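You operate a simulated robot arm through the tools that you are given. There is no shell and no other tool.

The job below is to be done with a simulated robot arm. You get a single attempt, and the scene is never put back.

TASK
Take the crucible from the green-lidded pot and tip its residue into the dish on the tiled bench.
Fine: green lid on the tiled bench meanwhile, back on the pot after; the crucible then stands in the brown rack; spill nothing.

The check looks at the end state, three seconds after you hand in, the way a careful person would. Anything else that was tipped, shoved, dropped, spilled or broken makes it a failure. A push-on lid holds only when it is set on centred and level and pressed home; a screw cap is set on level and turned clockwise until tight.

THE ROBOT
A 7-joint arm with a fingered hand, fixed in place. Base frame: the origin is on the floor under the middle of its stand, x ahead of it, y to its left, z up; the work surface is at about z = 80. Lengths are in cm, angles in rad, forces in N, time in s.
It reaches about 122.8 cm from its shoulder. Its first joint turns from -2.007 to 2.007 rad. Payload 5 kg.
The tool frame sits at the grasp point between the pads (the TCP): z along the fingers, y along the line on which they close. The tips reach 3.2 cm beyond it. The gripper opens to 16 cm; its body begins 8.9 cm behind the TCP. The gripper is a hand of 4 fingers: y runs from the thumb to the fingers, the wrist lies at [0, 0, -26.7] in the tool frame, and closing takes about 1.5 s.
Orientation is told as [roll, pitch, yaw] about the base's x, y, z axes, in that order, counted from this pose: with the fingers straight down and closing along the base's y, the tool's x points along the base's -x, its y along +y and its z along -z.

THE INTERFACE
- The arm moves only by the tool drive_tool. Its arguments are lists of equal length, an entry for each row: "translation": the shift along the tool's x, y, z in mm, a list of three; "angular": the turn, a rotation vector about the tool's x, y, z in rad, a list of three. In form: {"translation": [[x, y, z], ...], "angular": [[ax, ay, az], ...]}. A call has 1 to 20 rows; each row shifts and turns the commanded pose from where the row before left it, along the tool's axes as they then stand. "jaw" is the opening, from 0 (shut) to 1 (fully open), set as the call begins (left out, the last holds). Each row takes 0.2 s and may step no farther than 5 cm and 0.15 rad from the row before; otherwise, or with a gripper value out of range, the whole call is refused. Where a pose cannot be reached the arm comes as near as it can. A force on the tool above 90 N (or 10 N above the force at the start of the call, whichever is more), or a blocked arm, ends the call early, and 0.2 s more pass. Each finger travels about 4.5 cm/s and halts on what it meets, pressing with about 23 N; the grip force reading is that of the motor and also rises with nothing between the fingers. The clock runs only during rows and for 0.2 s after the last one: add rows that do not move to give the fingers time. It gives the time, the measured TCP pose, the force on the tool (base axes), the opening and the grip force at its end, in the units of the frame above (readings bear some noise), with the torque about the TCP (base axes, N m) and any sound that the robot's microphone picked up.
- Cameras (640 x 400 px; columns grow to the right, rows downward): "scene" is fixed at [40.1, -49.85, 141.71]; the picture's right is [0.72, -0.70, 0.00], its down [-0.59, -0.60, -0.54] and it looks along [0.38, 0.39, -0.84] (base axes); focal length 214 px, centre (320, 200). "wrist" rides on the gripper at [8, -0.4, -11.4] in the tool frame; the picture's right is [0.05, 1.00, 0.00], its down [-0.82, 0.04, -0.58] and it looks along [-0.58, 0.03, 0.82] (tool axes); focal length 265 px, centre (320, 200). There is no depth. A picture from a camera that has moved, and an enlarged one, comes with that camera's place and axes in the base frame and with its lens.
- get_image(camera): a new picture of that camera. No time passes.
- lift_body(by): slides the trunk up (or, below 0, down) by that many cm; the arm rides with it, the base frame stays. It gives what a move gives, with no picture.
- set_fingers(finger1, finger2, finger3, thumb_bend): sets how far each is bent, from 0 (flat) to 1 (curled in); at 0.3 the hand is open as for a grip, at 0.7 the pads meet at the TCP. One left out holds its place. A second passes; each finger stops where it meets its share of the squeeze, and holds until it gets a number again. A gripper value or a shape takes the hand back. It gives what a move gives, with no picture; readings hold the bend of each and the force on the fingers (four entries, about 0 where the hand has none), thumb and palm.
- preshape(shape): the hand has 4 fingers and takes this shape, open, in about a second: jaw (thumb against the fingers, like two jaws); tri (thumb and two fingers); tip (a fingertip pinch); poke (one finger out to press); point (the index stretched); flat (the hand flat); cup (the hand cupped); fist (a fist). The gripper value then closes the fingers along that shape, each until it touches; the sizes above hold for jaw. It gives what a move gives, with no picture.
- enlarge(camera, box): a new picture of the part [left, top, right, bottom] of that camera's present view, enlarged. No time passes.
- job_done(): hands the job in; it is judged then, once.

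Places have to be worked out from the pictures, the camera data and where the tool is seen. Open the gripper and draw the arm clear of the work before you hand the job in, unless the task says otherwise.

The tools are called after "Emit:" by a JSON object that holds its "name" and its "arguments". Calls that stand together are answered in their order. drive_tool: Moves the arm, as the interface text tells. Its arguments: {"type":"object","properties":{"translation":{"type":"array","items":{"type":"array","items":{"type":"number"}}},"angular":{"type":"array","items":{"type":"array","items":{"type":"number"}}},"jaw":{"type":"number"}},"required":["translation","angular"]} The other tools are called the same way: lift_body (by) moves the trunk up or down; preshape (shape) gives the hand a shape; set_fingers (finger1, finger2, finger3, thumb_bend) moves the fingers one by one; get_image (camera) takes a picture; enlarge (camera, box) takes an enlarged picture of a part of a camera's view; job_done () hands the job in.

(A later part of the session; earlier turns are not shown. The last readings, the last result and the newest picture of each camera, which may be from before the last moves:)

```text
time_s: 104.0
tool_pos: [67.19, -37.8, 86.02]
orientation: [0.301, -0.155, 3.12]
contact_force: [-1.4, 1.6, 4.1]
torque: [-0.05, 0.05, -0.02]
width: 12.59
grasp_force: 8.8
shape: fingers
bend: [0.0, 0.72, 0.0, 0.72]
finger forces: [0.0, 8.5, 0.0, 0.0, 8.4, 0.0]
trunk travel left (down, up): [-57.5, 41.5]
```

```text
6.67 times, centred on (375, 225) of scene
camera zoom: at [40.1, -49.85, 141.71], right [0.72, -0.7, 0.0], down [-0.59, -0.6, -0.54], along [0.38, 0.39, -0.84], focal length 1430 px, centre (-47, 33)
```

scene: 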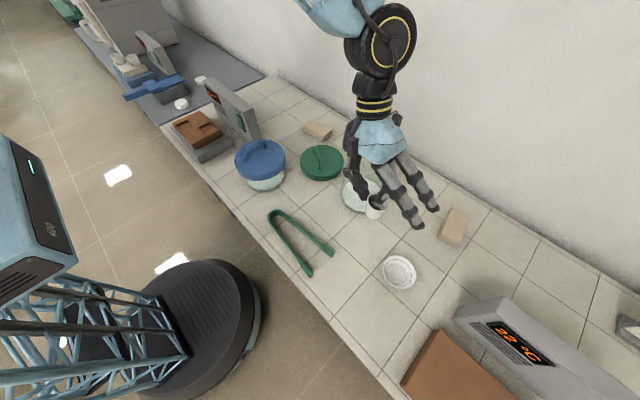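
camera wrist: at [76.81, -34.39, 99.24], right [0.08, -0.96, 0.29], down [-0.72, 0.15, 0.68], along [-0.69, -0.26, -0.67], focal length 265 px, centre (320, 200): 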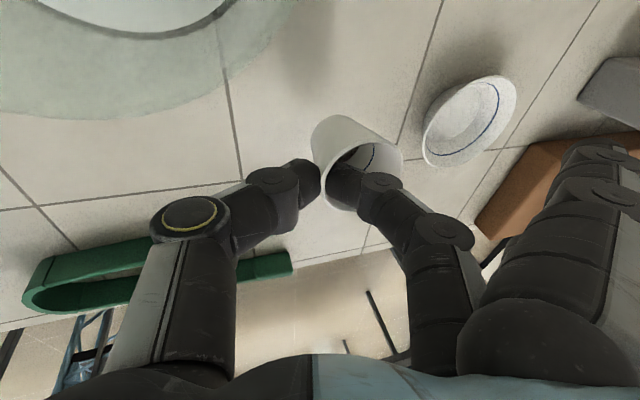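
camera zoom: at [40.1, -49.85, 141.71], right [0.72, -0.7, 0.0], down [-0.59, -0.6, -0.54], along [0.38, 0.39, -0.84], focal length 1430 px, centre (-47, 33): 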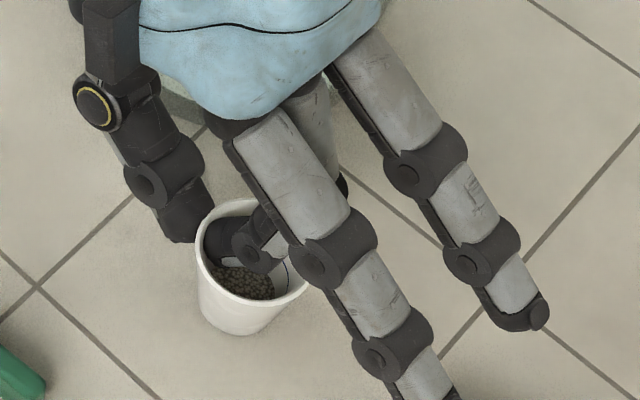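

The crucible stands on the tiles (4 N). I press 1 mm more to seat it flat, then open thumb and finger slightly so as not to touch the opposite wall.

Emit:
{"name": "drive_tool", "arguments": {"translation": [[0.16, -0.3, 0.94]], "angular": [[0, 0, 0]]}}

Emit:
{"name": "set_fingers", "arguments": {"thumb_bend": 0.68, "finger2": 0.705}}

Emit:
{"name": "enlarge", "arguments": {"camera": "scene", "box": [345, 195, 405, 255]}}

Emit:
{"name": "enlarge", "arguments": {"camera": "wrist", "box": [240, 80, 420, 230]}}

```text
time_s: 104.4
tool_pos: [67.18, -37.75, 85.9]
orientation: [0.303, -0.153, 3.121]
contact_force: [-2.1, 1.7, 8.9]
torque: [-0.06, 0.05, -0.01]
width: 12.53
grasp_force: 9.7
shape: fingers
bend: [0.0, 0.72, 0.0, 0.72]
finger forces: [0.0, 9.8, 0.0, 0.0, 9.5, 0.0]
trunk travel left (down, up): [-57.5, 41.5]
```

```text
time_s: 105.4
tool_pos: [67.15, -37.82, 85.75]
orientation: [0.303, -0.156, 3.121]
contact_force: [0.6, -0.2, 0.6]
torque: [0.02, -0.01, 0.02]
width: 13.2
grasp_force: 0.4
shape: fingers
bend: [0.0, 0.7, 0.0, 0.68]
finger forces: [0.1, 0.1, 0.0, 0.0, 0.0, 0.0]
trunk travel left (down, up): [-57.5, 41.5]
```

```text
6.67 times, centred on (375, 225) of scene
camera zoom: at [40.1, -49.85, 141.71], right [0.72, -0.7, 0.0], down [-0.59, -0.6, -0.54], along [0.38, 0.39, -0.84], focal length 1430 px, centre (-47, 33)
```

zoom: 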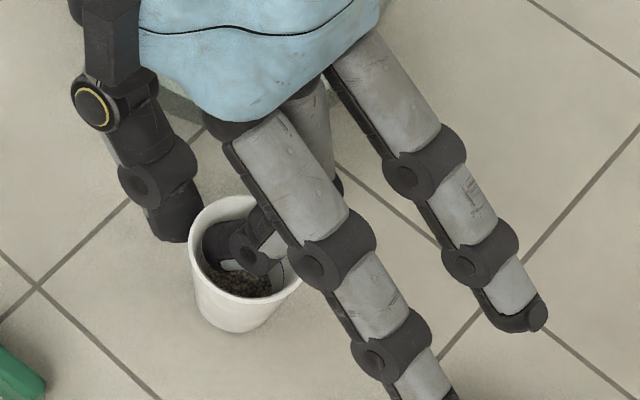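

```text
2.67 times, centred on (330, 155) of wrist
camera zoom: at [76.87, -34.4, 95.27], right [0.08, -0.96, 0.29], down [-0.72, 0.15, 0.68], along [-0.69, -0.26, -0.67], focal length 708 px, centre (293, 320)
```

zoom: 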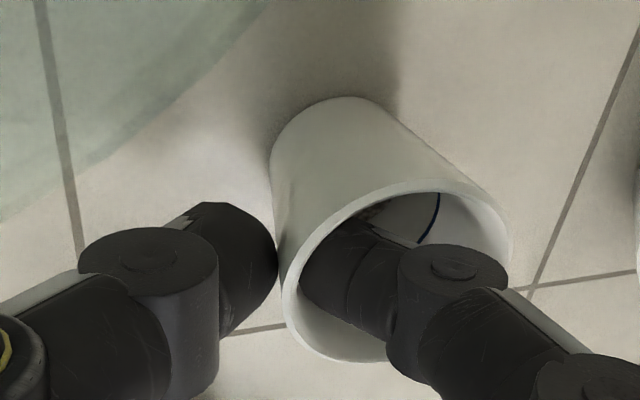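

The crucible stands by itself with no finger forces. I open the thumb more and lift straight up out of it.

Emit:
{"name": "set_fingers", "arguments": {"thumb_bend": 0.6}}

Emit:
{"name": "drive_tool", "arguments": {"translation": [[-0.8, 1.5, -4.7], [-0.8, 1.5, -4.7], [-1.6, 3, -9.4], [-1.6, 3, -9.4], [-3.1, 5.9, -18.8], [-3.1, 5.9, -18.8], [-3.1, 5.9, -18.8], [-3.1, 5.9, -18.8], [0, 0, 0]], "angular": [[0, 0, 0], [0, 0, 0], [0, 0, 0], [0, 0, 0], [0, 0, 0], [0, 0, 0], [0, 0, 0], [0, 0, 0], [0, 0, 0]]}}

Emit:
{"name": "get_image", "arguments": {"camera": "scene"}}

Emit:
{"name": "enlarge", "arguments": {"camera": "scene", "box": [330, 190, 430, 290]}}

```text
time_s: 106.4
tool_pos: [67.2, -37.82, 85.74]
orientation: [0.301, -0.155, 3.12]
contact_force: [-0.3, -1.0, 0.2]
torque: [-0.02, -0.03, -0.02]
width: 14.73
grasp_force: 0.4
shape: fingers
bend: [0.0, 0.7, 0.0, 0.6]
finger forces: [0.1, 0.1, 0.0, 0.0, 0.1, 0.1]
trunk travel left (down, up): [-57.5, 41.5]
```

```text
time_s: 108.4
tool_pos: [67.05, -37.82, 96.79]
orientation: [0.302, -0.156, 3.12]
contact_force: [0.6, 0.3, -0.9]
torque: [-0.03, 0.0, 0.01]
width: 14.73
grasp_force: 0.0
shape: fingers
bend: [0.0, 0.7, 0.0, 0.6]
finger forces: [0.0, 0.0, 0.0, 0.0, 0.0, 0.0]
trunk travel left (down, up): [-57.5, 41.5]
```

```text
taken
```

scene: 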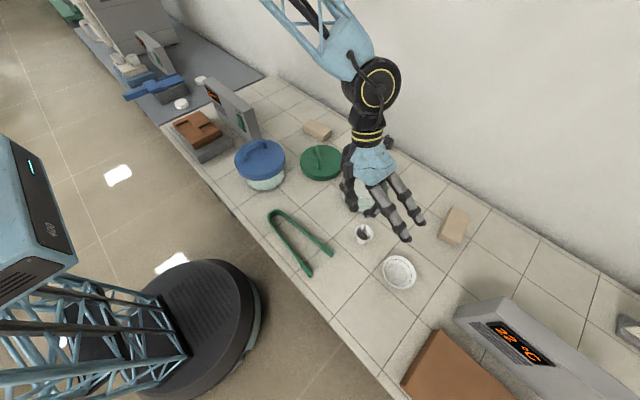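

```text
4.00 times, centred on (380, 240) of scene
camera zoom: at [40.1, -49.85, 141.71], right [0.72, -0.7, 0.0], down [-0.59, -0.6, -0.54], along [0.38, 0.39, -0.84], focal length 858 px, centre (80, 40)
```

zoom: 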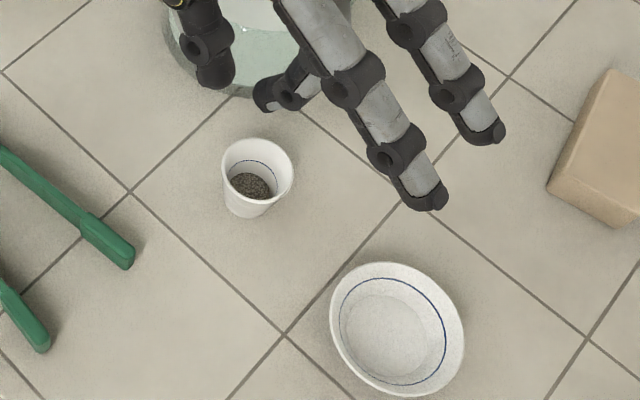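

The crucible stands upright on the tiles at about (67.3, -40.4) with all the residue inside. Now I bring the hand back to vertical, open it in jaw shape above the crucible, and prepare for a low, stable outside grip.

Emit:
{"name": "drive_tool", "arguments": {"translation": [[0, 0, -20], [0, 0, 0], [0, 0, 0], [0, 0, 0], [0, 0, 0], [0, 0, 0], [0, 0, 0], [0, 0, 0]], "angular": [[0, 0, 0], [0.05, 0.027, 0], [0.05, 0.027, 0], [0.05, 0.027, 0], [0.05, 0.027, 0], [0.05, 0.027, 0], [0.05, 0.025, 0], [0, 0, 0]]}}

Emit:
{"name": "preshape", "arguments": {"shape": "jaw"}}

Emit:
{"name": "get_image", "arguments": {"camera": "wrist"}}

```text
time_s: 110.2
tool_pos: [67.4, -37.24, 98.64]
orientation: [-0.002, 0.003, -3.137]
contact_force: [-0.9, 0.3, -0.1]
torque: [-0.02, -0.02, 0.0]
width: 14.74
grasp_force: 0.2
shape: fingers
bend: [0.0, 0.7, 0.0, 0.6]
finger forces: [0.0, 0.1, 0.0, 0.1, 0.1, 0.0]
trunk travel left (down, up): [-57.5, 41.5]
```

```text
time_s: 111.1
tool_pos: [67.59, -37.32, 98.72]
orientation: [-0.001, 0.004, -3.137]
contact_force: [-0.3, 0.6, -0.7]
torque: [-0.02, 0.0, -0.01]
width: 15.97
grasp_force: 0.1
shape: jaw
bend: [0.3, 0.3, 0.3, 0.3]
finger forces: [0.0, 0.1, 0.1, 0.0, 0.1, 0.0]
trunk travel left (down, up): [-57.5, 41.5]
```

```text
taken
camera wrist: at [75.45, -36.95, 110.22], right [0.06, -1.0, 0.0], down [-0.82, -0.05, 0.58], along [-0.57, -0.03, -0.82], focal length 265 px, centre (320, 200)
```

wrist: 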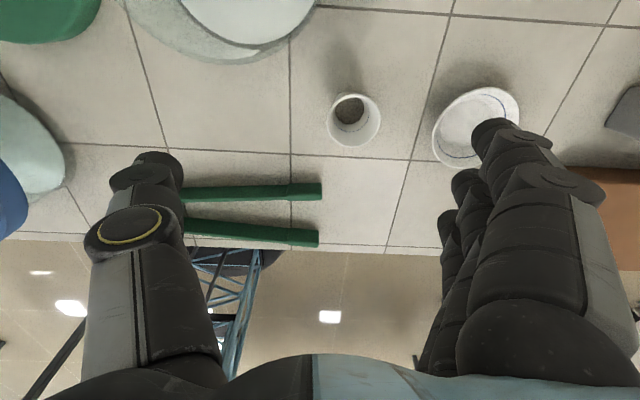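

The crucible is at about (67.3, -40.7). I move above it, set the opening to ~8.5 cm and go down to just above the rim to check centring.

Emit:
{"name": "drive_tool", "arguments": {"translation": [[-2, 16.5, 0], [0, 16.5, 0], [0, 0, 30], [0, 0, 30], [0, 0, 20], [0, 0, 0]], "angular": [[0, 0, 0], [0, 0, 0], [0, 0, 0], [0, 0, 0], [0, 0, 0], [0, 0, 0]], "jaw": 0.53}}

Emit:
{"name": "get_image", "arguments": {"camera": "wrist"}}

Emit:
{"name": "enlarge", "arguments": {"camera": "scene", "box": [320, 180, 430, 280]}}

```text
time_s: 112.5
tool_pos: [67.32, -40.69, 90.77]
orientation: [-0.002, 0.004, -3.137]
contact_force: [0.4, 0.5, 0.4]
torque: [-0.01, 0.01, 0.0]
width: 8.58
grasp_force: 0.0
shape: jaw
bend: [0.72, 0.72, 0.72, 0.7]
finger forces: [0.0, 0.0, 0.1, 0.0, 0.0, 0.0]
trunk travel left (down, up): [-57.5, 41.5]
```

```text
taken
camera wrist: at [75.29, -40.26, 102.3], right [0.06, -1.0, 0.0], down [-0.82, -0.05, 0.57], along [-0.57, -0.03, -0.82], focal length 265 px, centre (320, 200)
```

wrist: 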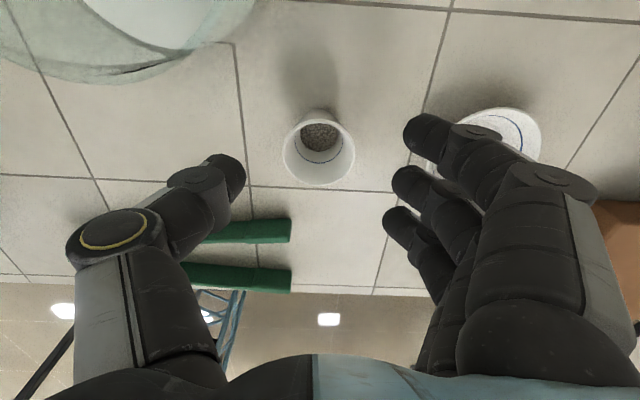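

```text
4.00 times, centred on (375, 230) of scene
camera zoom: at [40.1, -49.85, 141.71], right [0.72, -0.7, 0.0], down [-0.59, -0.6, -0.54], along [0.38, 0.39, -0.84], focal length 858 px, centre (100, 80)
```

zoom: 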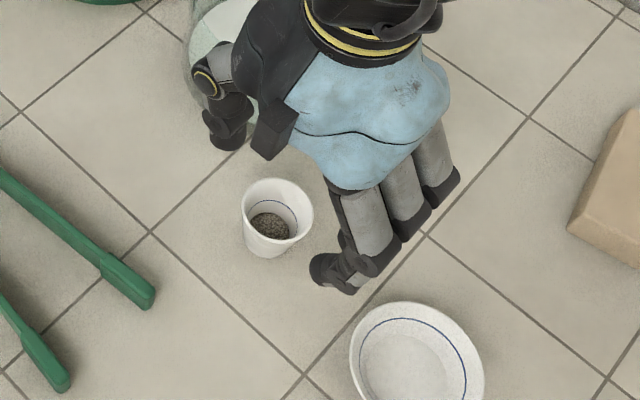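

Centred within a millimetre. I go down until the tips are about 1.5 cm above the tiles.

Emit:
{"name": "drive_tool", "arguments": {"translation": [[1, 0, 10], [0, 0, 10], [0, 0, 10], [0, 0, 10], [0, 0, 10], [0, 0, 0]], "angular": [[0, 0, 0], [0, 0, 0], [0, 0, 0], [0, 0, 0], [0, 0, 0], [0, 0, 0]]}}

Emit:
{"name": "get_image", "arguments": {"camera": "wrist"}}

Emit:
{"name": "enlarge", "arguments": {"camera": "scene", "box": [330, 190, 430, 280]}}

```text
time_s: 113.9
tool_pos: [67.42, -40.6, 85.64]
orientation: [0.0, 0.002, -3.138]
contact_force: [-0.1, 0.6, 0.1]
torque: [0.05, 0.01, 0.01]
width: 8.58
grasp_force: 0.0
shape: jaw
bend: [0.72, 0.72, 0.72, 0.7]
finger forces: [0.0, 0.0, 0.0, 0.0, 0.0, 0.0]
trunk travel left (down, up): [-57.5, 41.5]
```

```text
taken
camera wrist: at [75.32, -40.25, 97.14], right [0.06, -1.0, 0.0], down [-0.82, -0.05, 0.58], along [-0.57, -0.03, -0.82], focal length 265 px, centre (320, 200)
```

wrist: 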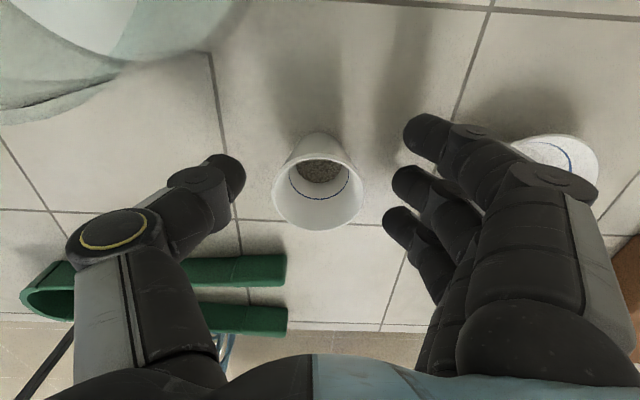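

```text
4.44 times, centred on (380, 235) of scene
camera zoom: at [40.1, -49.85, 141.71], right [0.72, -0.7, 0.0], down [-0.59, -0.6, -0.54], along [0.38, 0.39, -0.84], focal length 953 px, centre (53, 44)
```

zoom: 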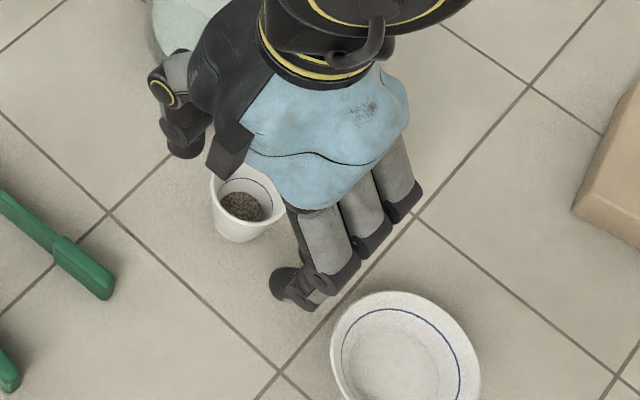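

Alignment is right. I lower 7 mm more and close in steps, so that neither side can push the crucible over.

Emit:
{"name": "drive_tool", "arguments": {"translation": [[0, 0, 4], [0, 0, 3], [0, 0, 0], [0, 0, 0], [0, 0, 0], [0, 0, 0]], "angular": [[0, 0, 0], [0, 0, 0], [0, 0, 0], [0, 0, 0], [0, 0, 0], [0, 0, 0]], "jaw": 0.34}}

Emit:
{"name": "enlarge", "arguments": {"camera": "wrist", "box": [200, 100, 440, 260]}}

```text
time_s: 115.3
tool_pos: [67.38, -40.6, 85.06]
orientation: [0.0, 0.003, -3.138]
contact_force: [-0.8, -0.3, -0.4]
torque: [0.0, 0.0, -0.01]
width: 5.51
grasp_force: 0.0
shape: jaw
bend: [0.73, 0.73, 0.73, 0.7]
finger forces: [0.0, 0.0, 0.1, 0.0, 0.1, 0.0]
trunk travel left (down, up): [-57.5, 41.5]
```

```text
2.50 times, centred on (320, 180) of wrist
camera zoom: at [75.38, -40.26, 96.54], right [0.06, -1.0, 0.0], down [-0.82, -0.05, 0.58], along [-0.57, -0.03, -0.82], focal length 664 px, centre (320, 250)
```

zoom: 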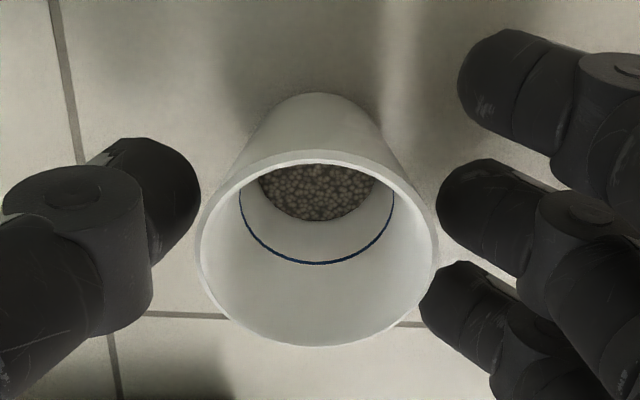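

Both sides evenly spaced. Close further to 4.3 cm.

Emit:
{"name": "drive_tool", "arguments": {"translation": [[0, 0, 0], [0, 0, 0], [0, 0, 0], [0, 0, 0]], "angular": [[0, 0, 0], [0, 0, 0], [0, 0, 0], [0, 0, 0]], "jaw": 0.27}}

Emit:
{"name": "enlarge", "arguments": {"camera": "wrist", "box": [200, 100, 440, 260]}}

```text
time_s: 116.3
tool_pos: [67.31, -40.48, 84.99]
orientation: [-0.001, 0.003, -3.138]
contact_force: [-0.6, -0.9, -0.2]
torque: [0.03, 0.02, 0.01]
width: 4.38
grasp_force: 0.0
shape: jaw
bend: [0.73, 0.73, 0.73, 0.7]
finger forces: [0.0, 0.0, 0.0, 0.0, 0.1, 0.1]
trunk travel left (down, up): [-57.5, 41.5]
```

```text
2.50 times, centred on (320, 180) of wrist
camera zoom: at [75.38, -40.26, 96.54], right [0.06, -1.0, 0.0], down [-0.82, -0.05, 0.58], along [-0.57, -0.03, -0.82], focal length 664 px, centre (320, 250)
```

zoom: 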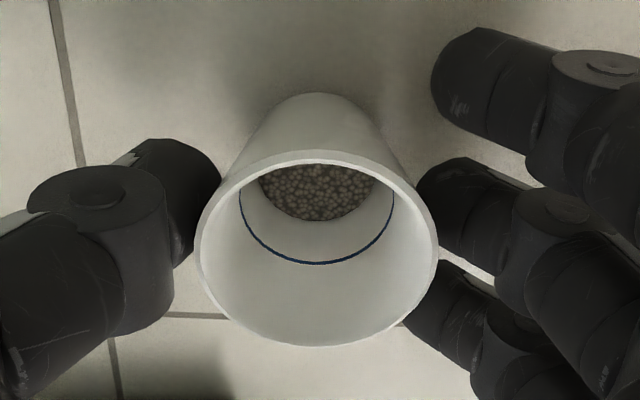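

Nearly in contact on both sides. I close a bit more.

Emit:
{"name": "drive_tool", "arguments": {"translation": [[0, 0, 0], [0, 0, 0], [0, 0, 0], [0, 0, 0]], "angular": [[0, 0, 0], [0, 0, 0], [0, 0, 0], [0, 0, 0]], "jaw": 0.23}}

Emit:
{"name": "enlarge", "arguments": {"camera": "wrist", "box": [200, 100, 440, 260]}}

```text
time_s: 117.3
tool_pos: [67.39, -40.63, 85.09]
orientation: [0.0, 0.003, -3.137]
contact_force: [0.6, -0.3, 0.1]
torque: [-0.04, 0.0, 0.01]
width: 2.24
grasp_force: 23.3
shape: jaw
bend: [0.68, 0.73, 0.7, 0.71]
finger forces: [0.0, 9.9, 6.8, 0.0, 19.0, 0.0]
trunk travel left (down, up): [-57.5, 41.5]
```

```text
2.50 times, centred on (320, 180) of wrist
camera zoom: at [75.38, -40.25, 96.54], right [0.06, -1.0, 0.0], down [-0.82, -0.05, 0.58], along [-0.57, -0.03, -0.82], focal length 664 px, centre (320, 250)
```

zoom: 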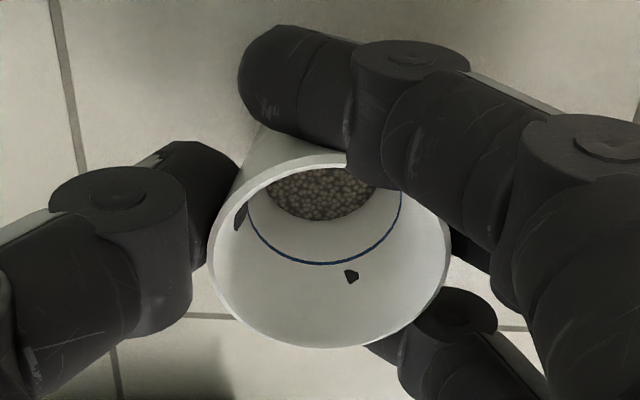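

Gripped: thumb 19 N against middle 10 N and ring 7 N, crucible still upright; finger 1 lies alongside the +x side, away from the pouring lip. I lift slowly and check.

Emit:
{"name": "drive_tool", "arguments": {"translation": [[0, 0, -3], [0, 0, -5], [0, 0, -8], [0, 0, -12], [0, 0, -15], [0, 0, 0]], "angular": [[0, 0, 0], [0, 0, 0], [0, 0, 0], [0, 0, 0], [0, 0, 0], [0, 0, 0]]}}

Emit:
{"name": "get_image", "arguments": {"camera": "wrist"}}

Emit:
{"name": "enlarge", "arguments": {"camera": "scene", "box": [330, 180, 430, 270]}}

```text
time_s: 118.7
tool_pos: [67.5, -40.62, 89.36]
orientation: [0.0, 0.003, -3.138]
contact_force: [-0.2, -0.7, -0.6]
torque: [-0.02, 0.04, 0.02]
width: 2.19
grasp_force: 23.1
shape: jaw
bend: [0.68, 0.73, 0.69, 0.71]
finger forces: [0.2, 10.1, 7.0, 0.1, 19.0, 0.1]
trunk travel left (down, up): [-57.5, 41.5]
```

```text
taken
camera wrist: at [75.42, -40.26, 100.8], right [0.06, -1.0, 0.0], down [-0.82, -0.05, 0.58], along [-0.57, -0.03, -0.82], focal length 265 px, centre (320, 200)
```

wrist: 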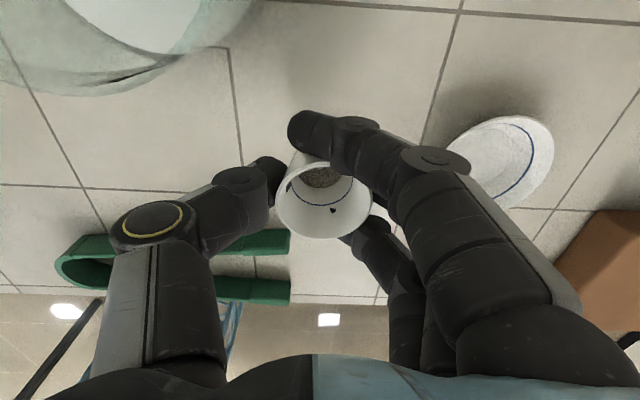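

```text
4.44 times, centred on (380, 225) of scene
camera zoom: at [40.1, -49.85, 141.71], right [0.72, -0.7, 0.0], down [-0.59, -0.6, -0.54], along [0.38, 0.39, -0.84], focal length 953 px, centre (53, 89)
```

zoom: 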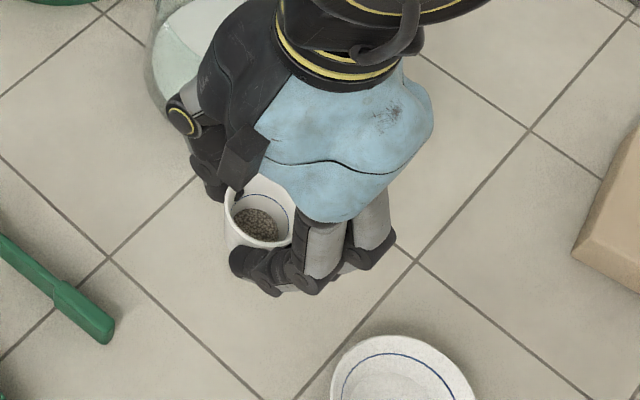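

Firm lift, crucible level. I raise it, carry it over to the dish (66.3, -54.1), and tilt the hand forward by about 1 rad while still high – well short of the angle at which grains would run.

Emit:
{"name": "drive_tool", "arguments": {"translation": [[0, 0, -10], [0, 0, -25], [0, 0, -25], [0, 0, -25], [0, 0, -20], [0, 15, 0], [0, 28, 0], [0, 30, 0], [0, 30, 0], [0, 20, 0], [0, 10, 0], [0, 0, 0], [0, 0, 0]], "angular": [[0, 0, 0], [0, 0, 0], [0, 0, 0], [0, 0, 0], [0, 0, 0], [0, 0, 0], [0, 0, 0], [0, 0, 0], [0, 0, 0], [0, 0, 0], [0, 0, 0], [0, 0, 0], [0, 0, 0]]}}

Emit:
{"name": "drive_tool", "arguments": {"translation": [[0, 0, 0], [0, 0, 0], [0, 0, 0], [0, 0, 0], [0, 0, 0], [0, 0, 0], [0, 0, 0], [0, 0, 0], [0, 0, 0]], "angular": [[0, 0.06, 0], [0, 0.1, 0], [0, 0.12, 0], [0, 0.12, 0], [0, 0.12, 0], [0, 0.12, 0], [0, 0.12, 0], [0, 0.1, 0], [0, 0, 0]]}}

Emit:
{"name": "get_image", "arguments": {"camera": "scene"}}

Emit:
{"name": "get_image", "arguments": {"camera": "wrist"}}

Emit:
{"name": "enlarge", "arguments": {"camera": "scene", "box": [340, 180, 480, 300]}}

```text
time_s: 121.5
tool_pos: [67.46, -53.9, 99.86]
orientation: [0.0, 0.004, -3.139]
contact_force: [1.0, -0.5, -0.8]
torque: [0.02, -0.02, 0.02]
width: 2.23
grasp_force: 23.1
shape: jaw
bend: [0.68, 0.73, 0.69, 0.71]
finger forces: [0.1, 10.1, 7.1, 0.0, 19.0, 0.0]
trunk travel left (down, up): [-57.5, 41.5]
```

```text
time_s: 123.5
tool_pos: [67.74, -53.64, 99.85]
orientation: [0.003, 0.863, -3.135]
contact_force: [0.4, 0.0, -0.5]
torque: [-0.05, 0.04, -0.05]
width: 2.17
grasp_force: 22.5
shape: jaw
bend: [0.68, 0.73, 0.69, 0.71]
finger forces: [0.3, 9.9, 8.6, 0.1, 19.3, 0.0]
trunk travel left (down, up): [-57.5, 41.5]
```

```text
taken
```

scene: 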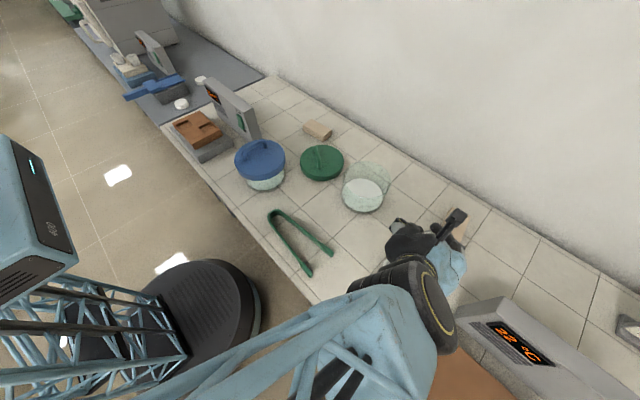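

```text
taken
camera wrist: at [64.27, -53.37, 113.43], right [0.04, -1.0, 0.04], down [-0.97, -0.05, -0.24], along [0.25, -0.03, -0.97], focal length 265 px, centre (320, 200)
```

wrist: 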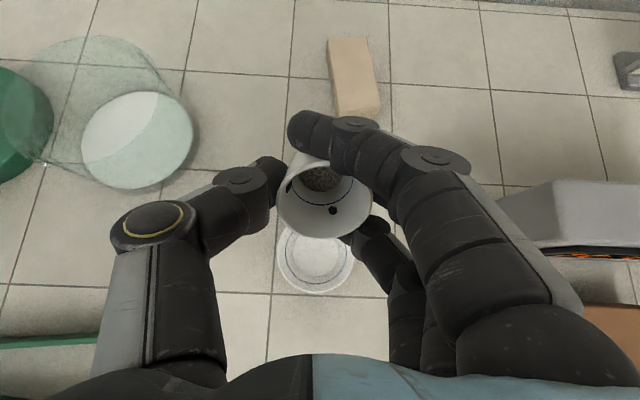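

```text
3.33 times, centred on (410, 240) of scene
camera zoom: at [40.1, -49.85, 141.71], right [0.72, -0.7, 0.0], down [-0.59, -0.6, -0.54], along [0.38, 0.39, -0.84], focal length 715 px, centre (20, 67)
```

zoom: 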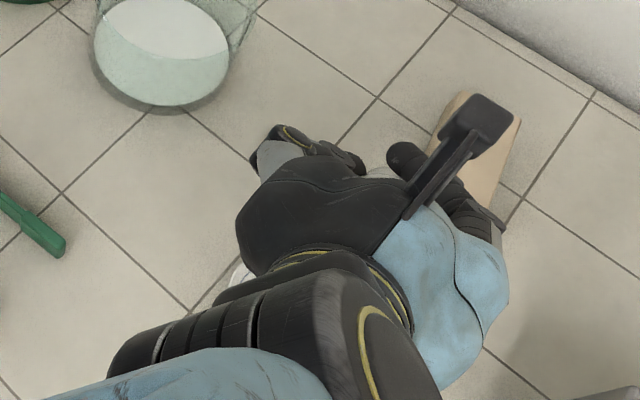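

The crucible tilts rigidly with the hand and sits right over the dish. I lower to about z 91 and tilt on to 1.2 rad.

Emit:
{"name": "drive_tool", "arguments": {"translation": [[-9, 0, 6.8], [-17.9, 0, 13.7], [-17.9, 0, 13.7], [-17.9, 0, 13.7], [-9, 0, 6.8], [0, 0, 0], [0, 0, 0], [0, 0, 0], [0, 0, 0], [0, 0, 0]], "angular": [[0, 0, 0], [0, 0, 0], [0, 0, 0], [0, 0, 0], [0, 0, 0], [0, 0.08, 0], [0, 0.09, 0], [0, 0.09, 0], [0, 0.08, 0], [0, 0, 0]]}}

Emit:
{"name": "get_image", "arguments": {"camera": "wrist"}}

Emit:
{"name": "enlarge", "arguments": {"camera": "scene", "box": [340, 200, 480, 320]}}

```text
time_s: 125.7
tool_pos: [66.92, -54.02, 90.79]
orientation: [0.003, 1.204, -3.136]
contact_force: [-0.1, -0.1, -0.7]
torque: [0.01, 0.05, -0.02]
width: 2.18
grasp_force: 23.3
shape: jaw
bend: [0.68, 0.73, 0.69, 0.71]
finger forces: [0.3, 9.9, 8.8, 0.0, 18.9, 0.1]
trunk travel left (down, up): [-57.5, 41.5]
```

```text
taken
camera wrist: at [59.18, -53.64, 102.51], right [0.02, -1.0, 0.05], down [-0.83, -0.05, -0.55], along [0.56, -0.03, -0.83], focal length 265 px, centre (320, 200)
```

wrist: 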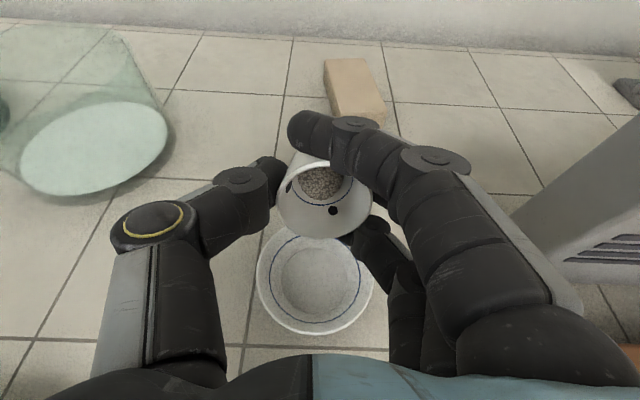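

```text
3.33 times, centred on (410, 260) of scene
camera zoom: at [40.1, -49.85, 141.71], right [0.72, -0.7, 0.0], down [-0.59, -0.6, -0.54], along [0.38, 0.39, -0.84], focal length 715 px, centre (20, 0)
```

zoom: 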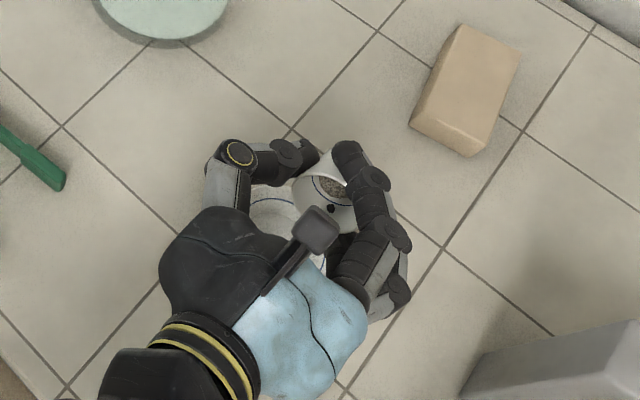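

Dish and crucible are well aligned (lip right above the dish's middle). I tilt on slowly to about 1.45 rad and watch.

Emit:
{"name": "drive_tool", "arguments": {"translation": [[0, 0, 0], [0, 0, 0], [0, 0, 0], [0, 0, 0], [0, 0, 0], [0, 0, 0], [0, 0, 0]], "angular": [[0, 0.04, 0], [0, 0.04, 0], [0, 0.04, 0], [0, 0.04, 0], [0, 0.04, 0], [0, 0.04, 0], [0, 0, 0]]}}

Emit:
{"name": "enlarge", "arguments": {"camera": "wrist", "box": [230, 120, 410, 350]}}

Emit:
{"name": "enlarge", "arguments": {"camera": "scene", "box": [370, 230, 450, 310]}}

```text
time_s: 127.3
tool_pos: [67.03, -53.86, 90.99]
orientation: [0.01, 1.444, -3.125]
contact_force: [-0.6, 0.5, -0.9]
torque: [-0.04, -0.02, -0.01]
width: 2.19
grasp_force: 22.7
shape: jaw
bend: [0.68, 0.73, 0.69, 0.71]
finger forces: [0.4, 9.9, 8.9, 0.1, 18.8, 0.0]
trunk travel left (down, up): [-57.5, 41.5]
```

```text
1.74 times, centred on (320, 235) of wrist
camera zoom: at [56.84, -53.56, 100.42], right [0.01, -1.0, 0.05], down [-0.68, -0.05, -0.74], along [0.74, -0.03, -0.68], focal length 462 px, centre (320, 139)
```

zoom: 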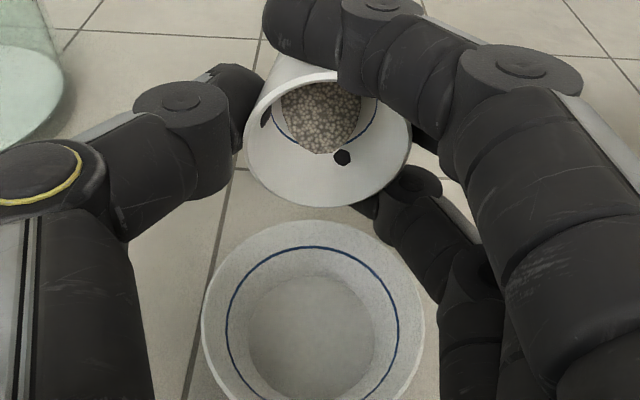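

```text
5.00 times, centred on (410, 270) of scene
camera zoom: at [40.1, -49.85, 141.71], right [0.72, -0.7, 0.0], down [-0.59, -0.6, -0.54], along [0.38, 0.39, -0.84], focal length 1072 px, centre (-130, -150)
```

zoom: 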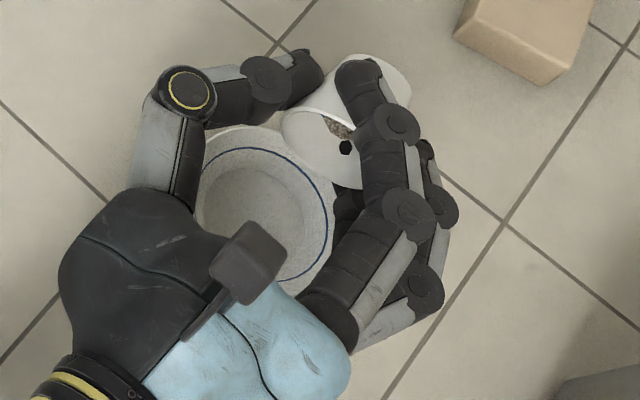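

Grains are starting to creep along the lower wall, none out yet. I continue in finer steps to ~1.6 rad.

Emit:
{"name": "drive_tool", "arguments": {"translation": [[0, 0, 0], [0, 0, 0], [0, 0, 0], [0, 0, 0], [0, 0, 0], [0, 0, 0], [0, 0, 0]], "angular": [[0, 0.03, 0], [0, 0.03, 0], [0, 0.03, 0], [0, 0.03, 0], [0, 0.03, 0], [0, 0, 0], [0, 0, 0]]}}

Emit:
{"name": "enlarge", "arguments": {"camera": "wrist", "box": [230, 120, 410, 350]}}

Emit:
{"name": "enlarge", "arguments": {"camera": "scene", "box": [370, 230, 450, 310]}}

```text
time_s: 128.6
tool_pos: [66.81, -56.17, 94.78]
orientation: [1.308, 1.431, -1.804]
contact_force: [0.2, 0.4, -0.1]
torque: [0.01, 0.01, -0.02]
width: 2.19
grasp_force: 22.5
shape: jaw
bend: [0.68, 0.73, 0.69, 0.71]
finger forces: [0.4, 10.0, 9.0, 0.1, 19.1, 0.0]
trunk travel left (down, up): [-57.5, 41.5]
stopped in row 6: the arm was blocked; the commanded pose is now the measured one
```

```text
1.74 times, centred on (320, 235) of wrist
camera zoom: at [55.7, -55.19, 103.1], right [0.04, -0.98, 0.18], down [-0.6, -0.17, -0.78], along [0.8, -0.08, -0.6], focal length 462 px, centre (320, 139)
```

zoom: 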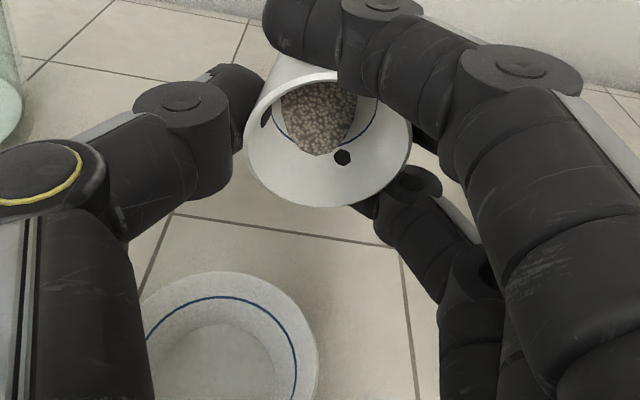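

```text
5.00 times, centred on (410, 270) of scene
camera zoom: at [40.1, -49.85, 141.71], right [0.72, -0.7, 0.0], down [-0.59, -0.6, -0.54], along [0.38, 0.39, -0.84], focal length 1072 px, centre (-130, -150)
```

zoom: 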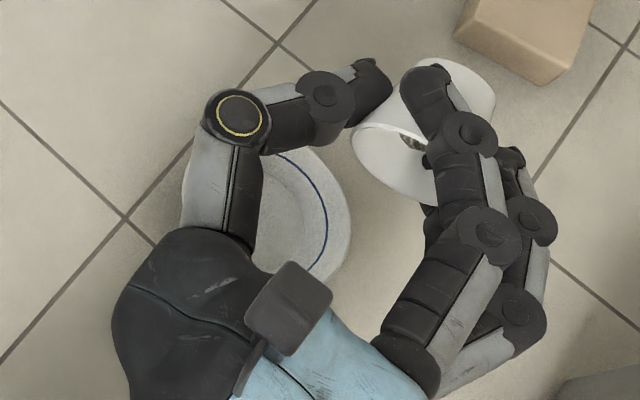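

The arm reported being blocked and drifted up and sideways; the grains are still inside. I check the whole scene before going on.

Emit:
{"name": "get_image", "arguments": {"camera": "scene"}}

Emit:
{"name": "get_image", "arguments": {"camera": "wrist"}}

```text
taken
```

scene: 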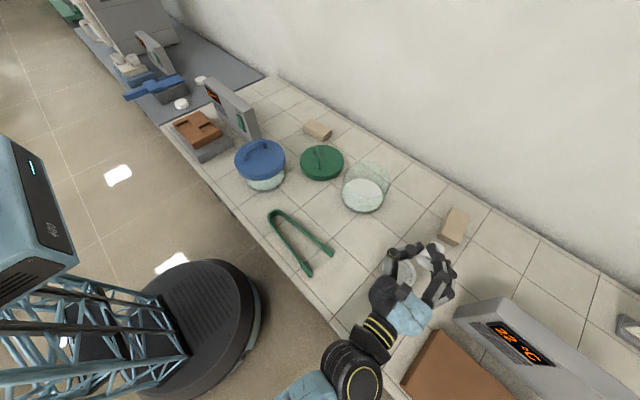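

```text
taken
camera wrist: at [55.7, -55.19, 103.1], right [0.04, -0.98, 0.18], down [-0.6, -0.17, -0.78], along [0.8, -0.08, -0.6], focal length 265 px, centre (320, 200)
```

wrist: 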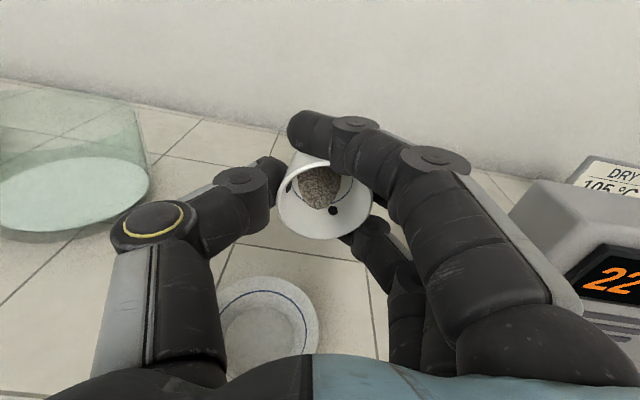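

Nothing was disturbed; the elbow simply switched configuration near the horizontal. I realign: shift back over the dish (+2.2 cm in y) and undo the ~0.19 rad roll.

Emit:
{"name": "drive_tool", "arguments": {"translation": [[1.4, -7.2, 0.9], [1.4, -7.2, 0.9], [1.4, -7.2, 0.9], [0, 0, 0], [0, 0, 0], [0, 0, 0], [0, 0, 0]], "angular": [[0, 0, 0], [0, 0, 0], [0, 0, 0], [0, 0, 0.062], [0, 0, 0.062], [0, 0, 0.062], [0, 0, 0]]}}

Emit:
{"name": "get_image", "arguments": {"camera": "wrist"}}

Emit:
{"name": "get_image", "arguments": {"camera": "scene"}}

```text
time_s: 130.2
tool_pos: [67.45, -53.81, 95.12]
orientation: [-0.933, 1.509, 2.245]
contact_force: [0.4, 0.0, -0.1]
torque: [-0.02, -0.01, -0.01]
width: 2.2
grasp_force: 23.0
shape: jaw
bend: [0.68, 0.73, 0.69, 0.71]
finger forces: [0.5, 10.0, 9.0, 0.0, 19.0, 0.0]
trunk travel left (down, up): [-57.5, 41.5]
```

```text
taken
camera wrist: at [56.36, -54.19, 103.69], right [0.04, -1.0, 0.0], down [-0.61, -0.03, -0.8], along [0.79, 0.03, -0.61], focal length 265 px, centre (320, 200)
```

wrist: 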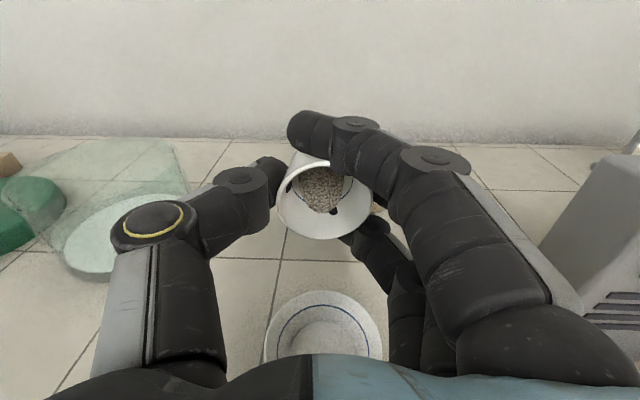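

```text
taken
```

scene: 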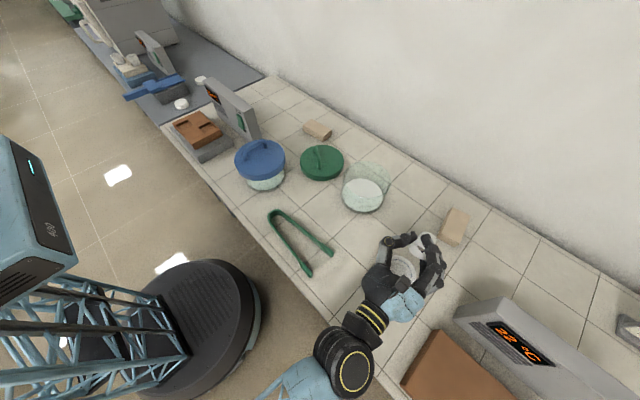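

Realigned over the dish with the hand level in roll. I tilt on in 0.03 rad steps and watch the grains.

Emit:
{"name": "drive_tool", "arguments": {"translation": [[0, 0, 0], [0, 0, 0], [0, 0, 0], [0, 0, 0], [0, 0, 0]], "angular": [[0, 0.03, 0], [0, 0.03, 0], [0, 0.03, 0], [0, 0, 0], [0, 0, 0]]}}

Emit:
{"name": "enlarge", "arguments": {"camera": "wrist", "box": [230, 130, 410, 360]}}

Emit:
{"name": "enlarge", "arguments": {"camera": "scene", "box": [370, 220, 460, 300]}}

```text
time_s: 131.6
tool_pos: [67.32, -55.27, 98.17]
orientation: [1.865, 1.521, -1.226]
contact_force: [0.4, 0.9, -0.6]
torque: [0.01, -0.01, -0.04]
width: 2.19
grasp_force: 22.8
shape: jaw
bend: [0.68, 0.73, 0.69, 0.71]
finger forces: [0.4, 10.0, 9.1, 0.0, 19.0, 0.1]
trunk travel left (down, up): [-57.5, 41.5]
stopped in row 5: the arm was blocked; the commanded pose is now the measured one
```

```text
1.74 times, centred on (320, 245) of wrist
camera zoom: at [55.7, -55.19, 106.08], right [0.05, -0.99, 0.1], down [-0.56, -0.11, -0.82], along [0.83, -0.02, -0.56], focal length 462 px, centre (320, 122)
```

zoom: 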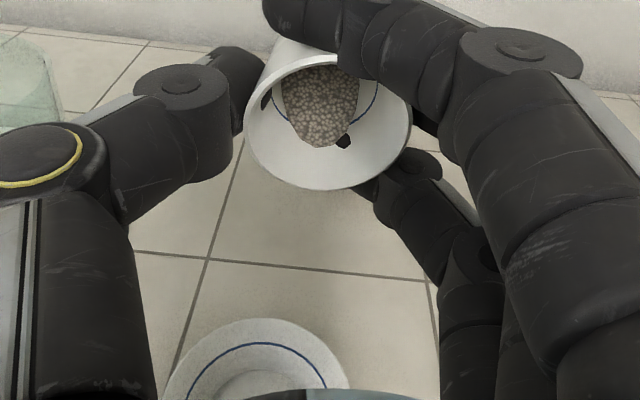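

```text
5.00 times, centred on (415, 260) of scene
camera zoom: at [40.1, -49.85, 141.71], right [0.72, -0.7, 0.0], down [-0.59, -0.6, -0.54], along [0.38, 0.39, -0.84], focal length 1072 px, centre (-155, -100)
```

zoom: 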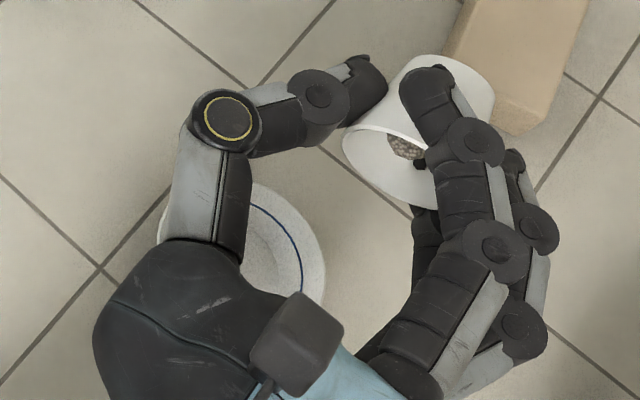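

The arm was blocked again and drifted up. I look at where the forearm is relative to the bench edge.

Emit:
{"name": "get_image", "arguments": {"camera": "scene"}}

Emit:
{"name": "enlarge", "arguments": {"camera": "scene", "box": [230, 240, 460, 400]}}

```text
taken
```

scene: 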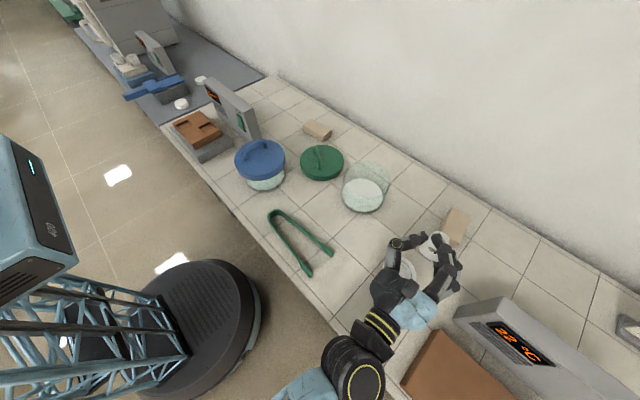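

```text
2.50 times, centred on (345, 320) of scene
camera zoom: at [40.1, -49.85, 141.71], right [0.72, -0.7, 0.0], down [-0.59, -0.6, -0.54], along [0.38, 0.39, -0.84], focal length 536 px, centre (258, -100)
```

zoom: 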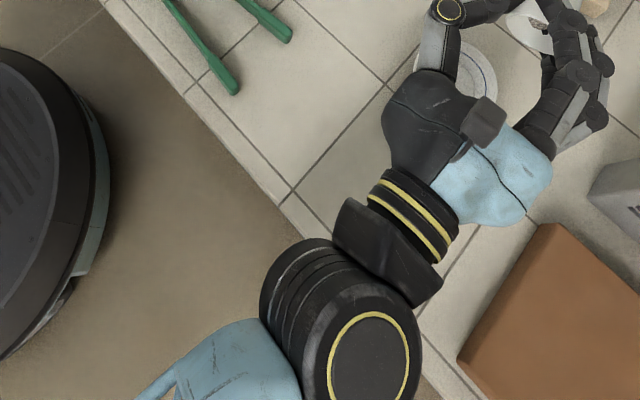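

The wrist isn't near the bench edge, so this looks like a kinematic limit at low height rather than a collision; my earlier test at z 98 was fine. I realign at the present height (z≈98) and check how well the arm tracks.

Emit:
{"name": "drive_tool", "arguments": {"translation": [[0.7, -6.8, -0.7], [0.7, -6.8, -0.7], [0, 0, 0], [0, 0, 0], [0, 0, 0]], "angular": [[0, 0, 0], [0, 0, 0], [0, 0, 0.05], [0, 0, 0.05], [0, 0, 0]]}}

Emit:
{"name": "enlarge", "arguments": {"camera": "wrist", "box": [230, 130, 410, 360]}}

Emit:
{"name": "get_image", "arguments": {"camera": "scene"}}

```text
time_s: 132.8
tool_pos: [67.63, -53.33, 98.34]
orientation: [-1.857, 1.518, 1.344]
contact_force: [0.4, -0.7, -1.0]
torque: [0.0, 0.05, -0.03]
width: 2.18
grasp_force: 23.0
shape: jaw
bend: [0.68, 0.73, 0.69, 0.71]
finger forces: [0.4, 10.0, 9.1, 0.1, 19.2, 0.0]
trunk travel left (down, up): [-57.5, 41.5]
```

```text
1.74 times, centred on (320, 245) of wrist
camera zoom: at [56.1, -54.17, 106.39], right [0.06, -1.0, 0.0], down [-0.56, -0.03, -0.82], along [0.82, 0.05, -0.57], focal length 462 px, centre (320, 122)
```

zoom: 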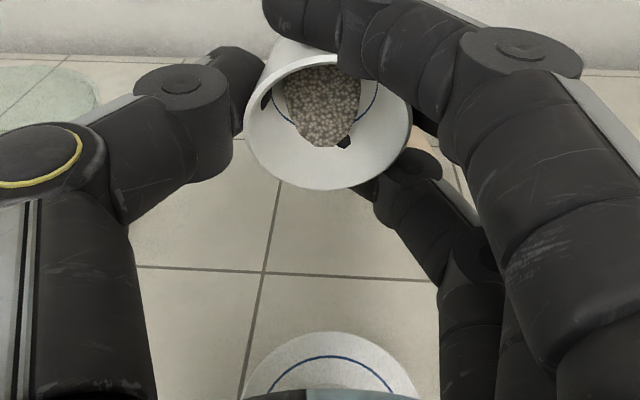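

```text
taken
```

scene: 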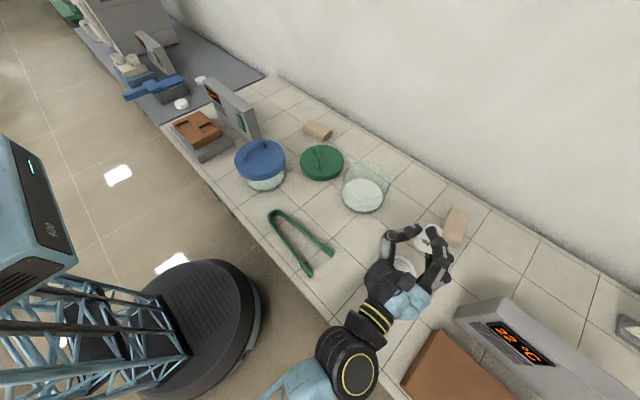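

Aligned within a few mm and steady at z 98.3. Lowering the trunk by 5 cm keeps the joint angles and brings the lip closer to the dish.

Emit:
{"name": "lift_body", "arguments": {"by": -5}}

Emit:
{"name": "enlarge", "arguments": {"camera": "wrist", "box": [230, 130, 410, 360]}}

Emit:
{"name": "enlarge", "arguments": {"camera": "scene", "box": [300, 210, 460, 400]}}

```text
time_s: 133.7
tool_pos: [67.41, -53.53, 93.68]
orientation: [-1.875, 1.521, 1.325]
contact_force: [-0.5, 0.7, -1.9]
torque: [-0.01, 0.01, -0.01]
width: 2.17
grasp_force: 22.9
shape: jaw
bend: [0.68, 0.73, 0.69, 0.71]
finger forces: [0.4, 10.0, 9.1, 0.0, 19.1, 0.1]
trunk travel left (down, up): [-52.5, 46.5]
```

```text
1.74 times, centred on (320, 245) of wrist
camera zoom: at [56.04, -54.26, 101.64], right [0.06, -1.0, 0.0], down [-0.56, -0.04, -0.83], along [0.82, 0.05, -0.56], focal length 462 px, centre (320, 122)
```

zoom: 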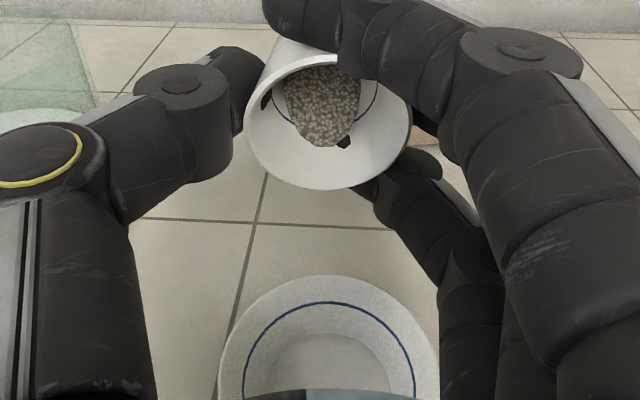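

```text
2.11 times, centred on (380, 305) of scene
camera zoom: at [40.1, -49.85, 141.71], right [0.72, -0.7, 0.0], down [-0.59, -0.6, -0.54], along [0.38, 0.39, -0.84], focal length 452 px, centre (194, -21)
```

zoom: 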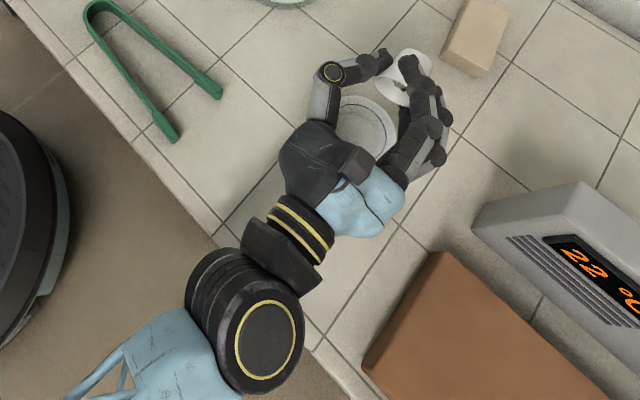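

T = 93.7 with the lip still above the dish. I continue tilting in small steps.

Emit:
{"name": "drive_tool", "arguments": {"translation": [[0, 2, 0], [0, 0, 0], [0, 0, 0], [0, 0, 0]], "angular": [[0, 0.03, 0], [0, 0.03, 0], [0, 0.03, 0], [0, 0, 0]]}}

Emit:
{"name": "enlarge", "arguments": {"camera": "wrist", "box": [230, 130, 410, 360]}}

Emit:
{"name": "enlarge", "arguments": {"camera": "scene", "box": [370, 220, 460, 300]}}

```text
time_s: 134.9
tool_pos: [67.3, -55.14, 96.12]
orientation: [2.586, 1.498, -0.484]
contact_force: [0.4, 0.5, -1.3]
torque: [-0.02, 0.03, -0.01]
width: 2.2
grasp_force: 22.9
shape: jaw
bend: [0.68, 0.73, 0.69, 0.71]
finger forces: [0.4, 10.0, 9.2, 0.1, 19.2, 0.0]
trunk travel left (down, up): [-52.5, 46.5]
stopped in row 4: the arm was blocked; the commanded pose is now the measured one
```

```text
1.74 times, centred on (320, 245) of wrist
camera zoom: at [55.38, -55.35, 103.5], right [0.07, -0.99, 0.09], down [-0.52, -0.11, -0.85], along [0.85, 0.01, -0.52], focal length 462 px, centre (320, 122)
```

zoom: 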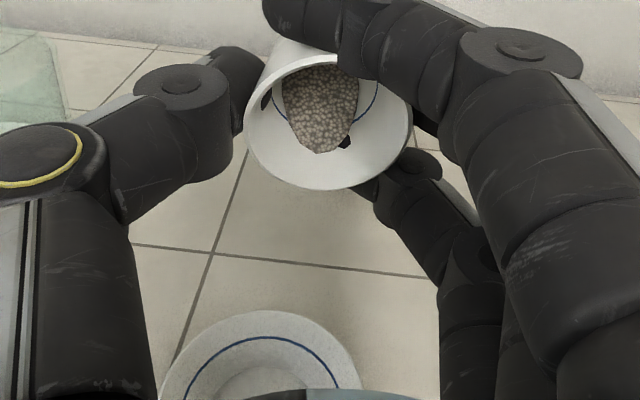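

```text
5.00 times, centred on (415, 260) of scene
camera zoom: at [40.1, -49.85, 141.71], right [0.72, -0.7, 0.0], down [-0.59, -0.6, -0.54], along [0.38, 0.39, -0.84], focal length 1072 px, centre (-155, -100)
```

zoom: 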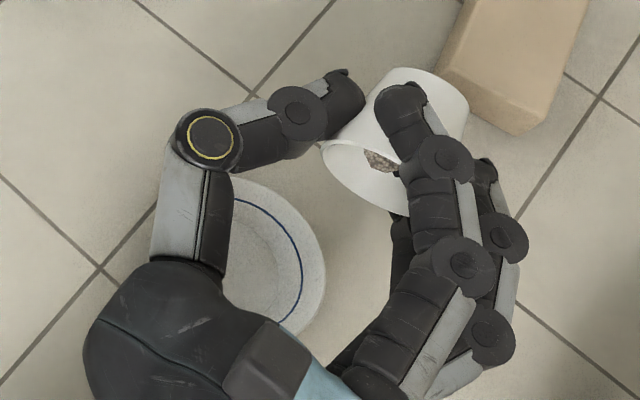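

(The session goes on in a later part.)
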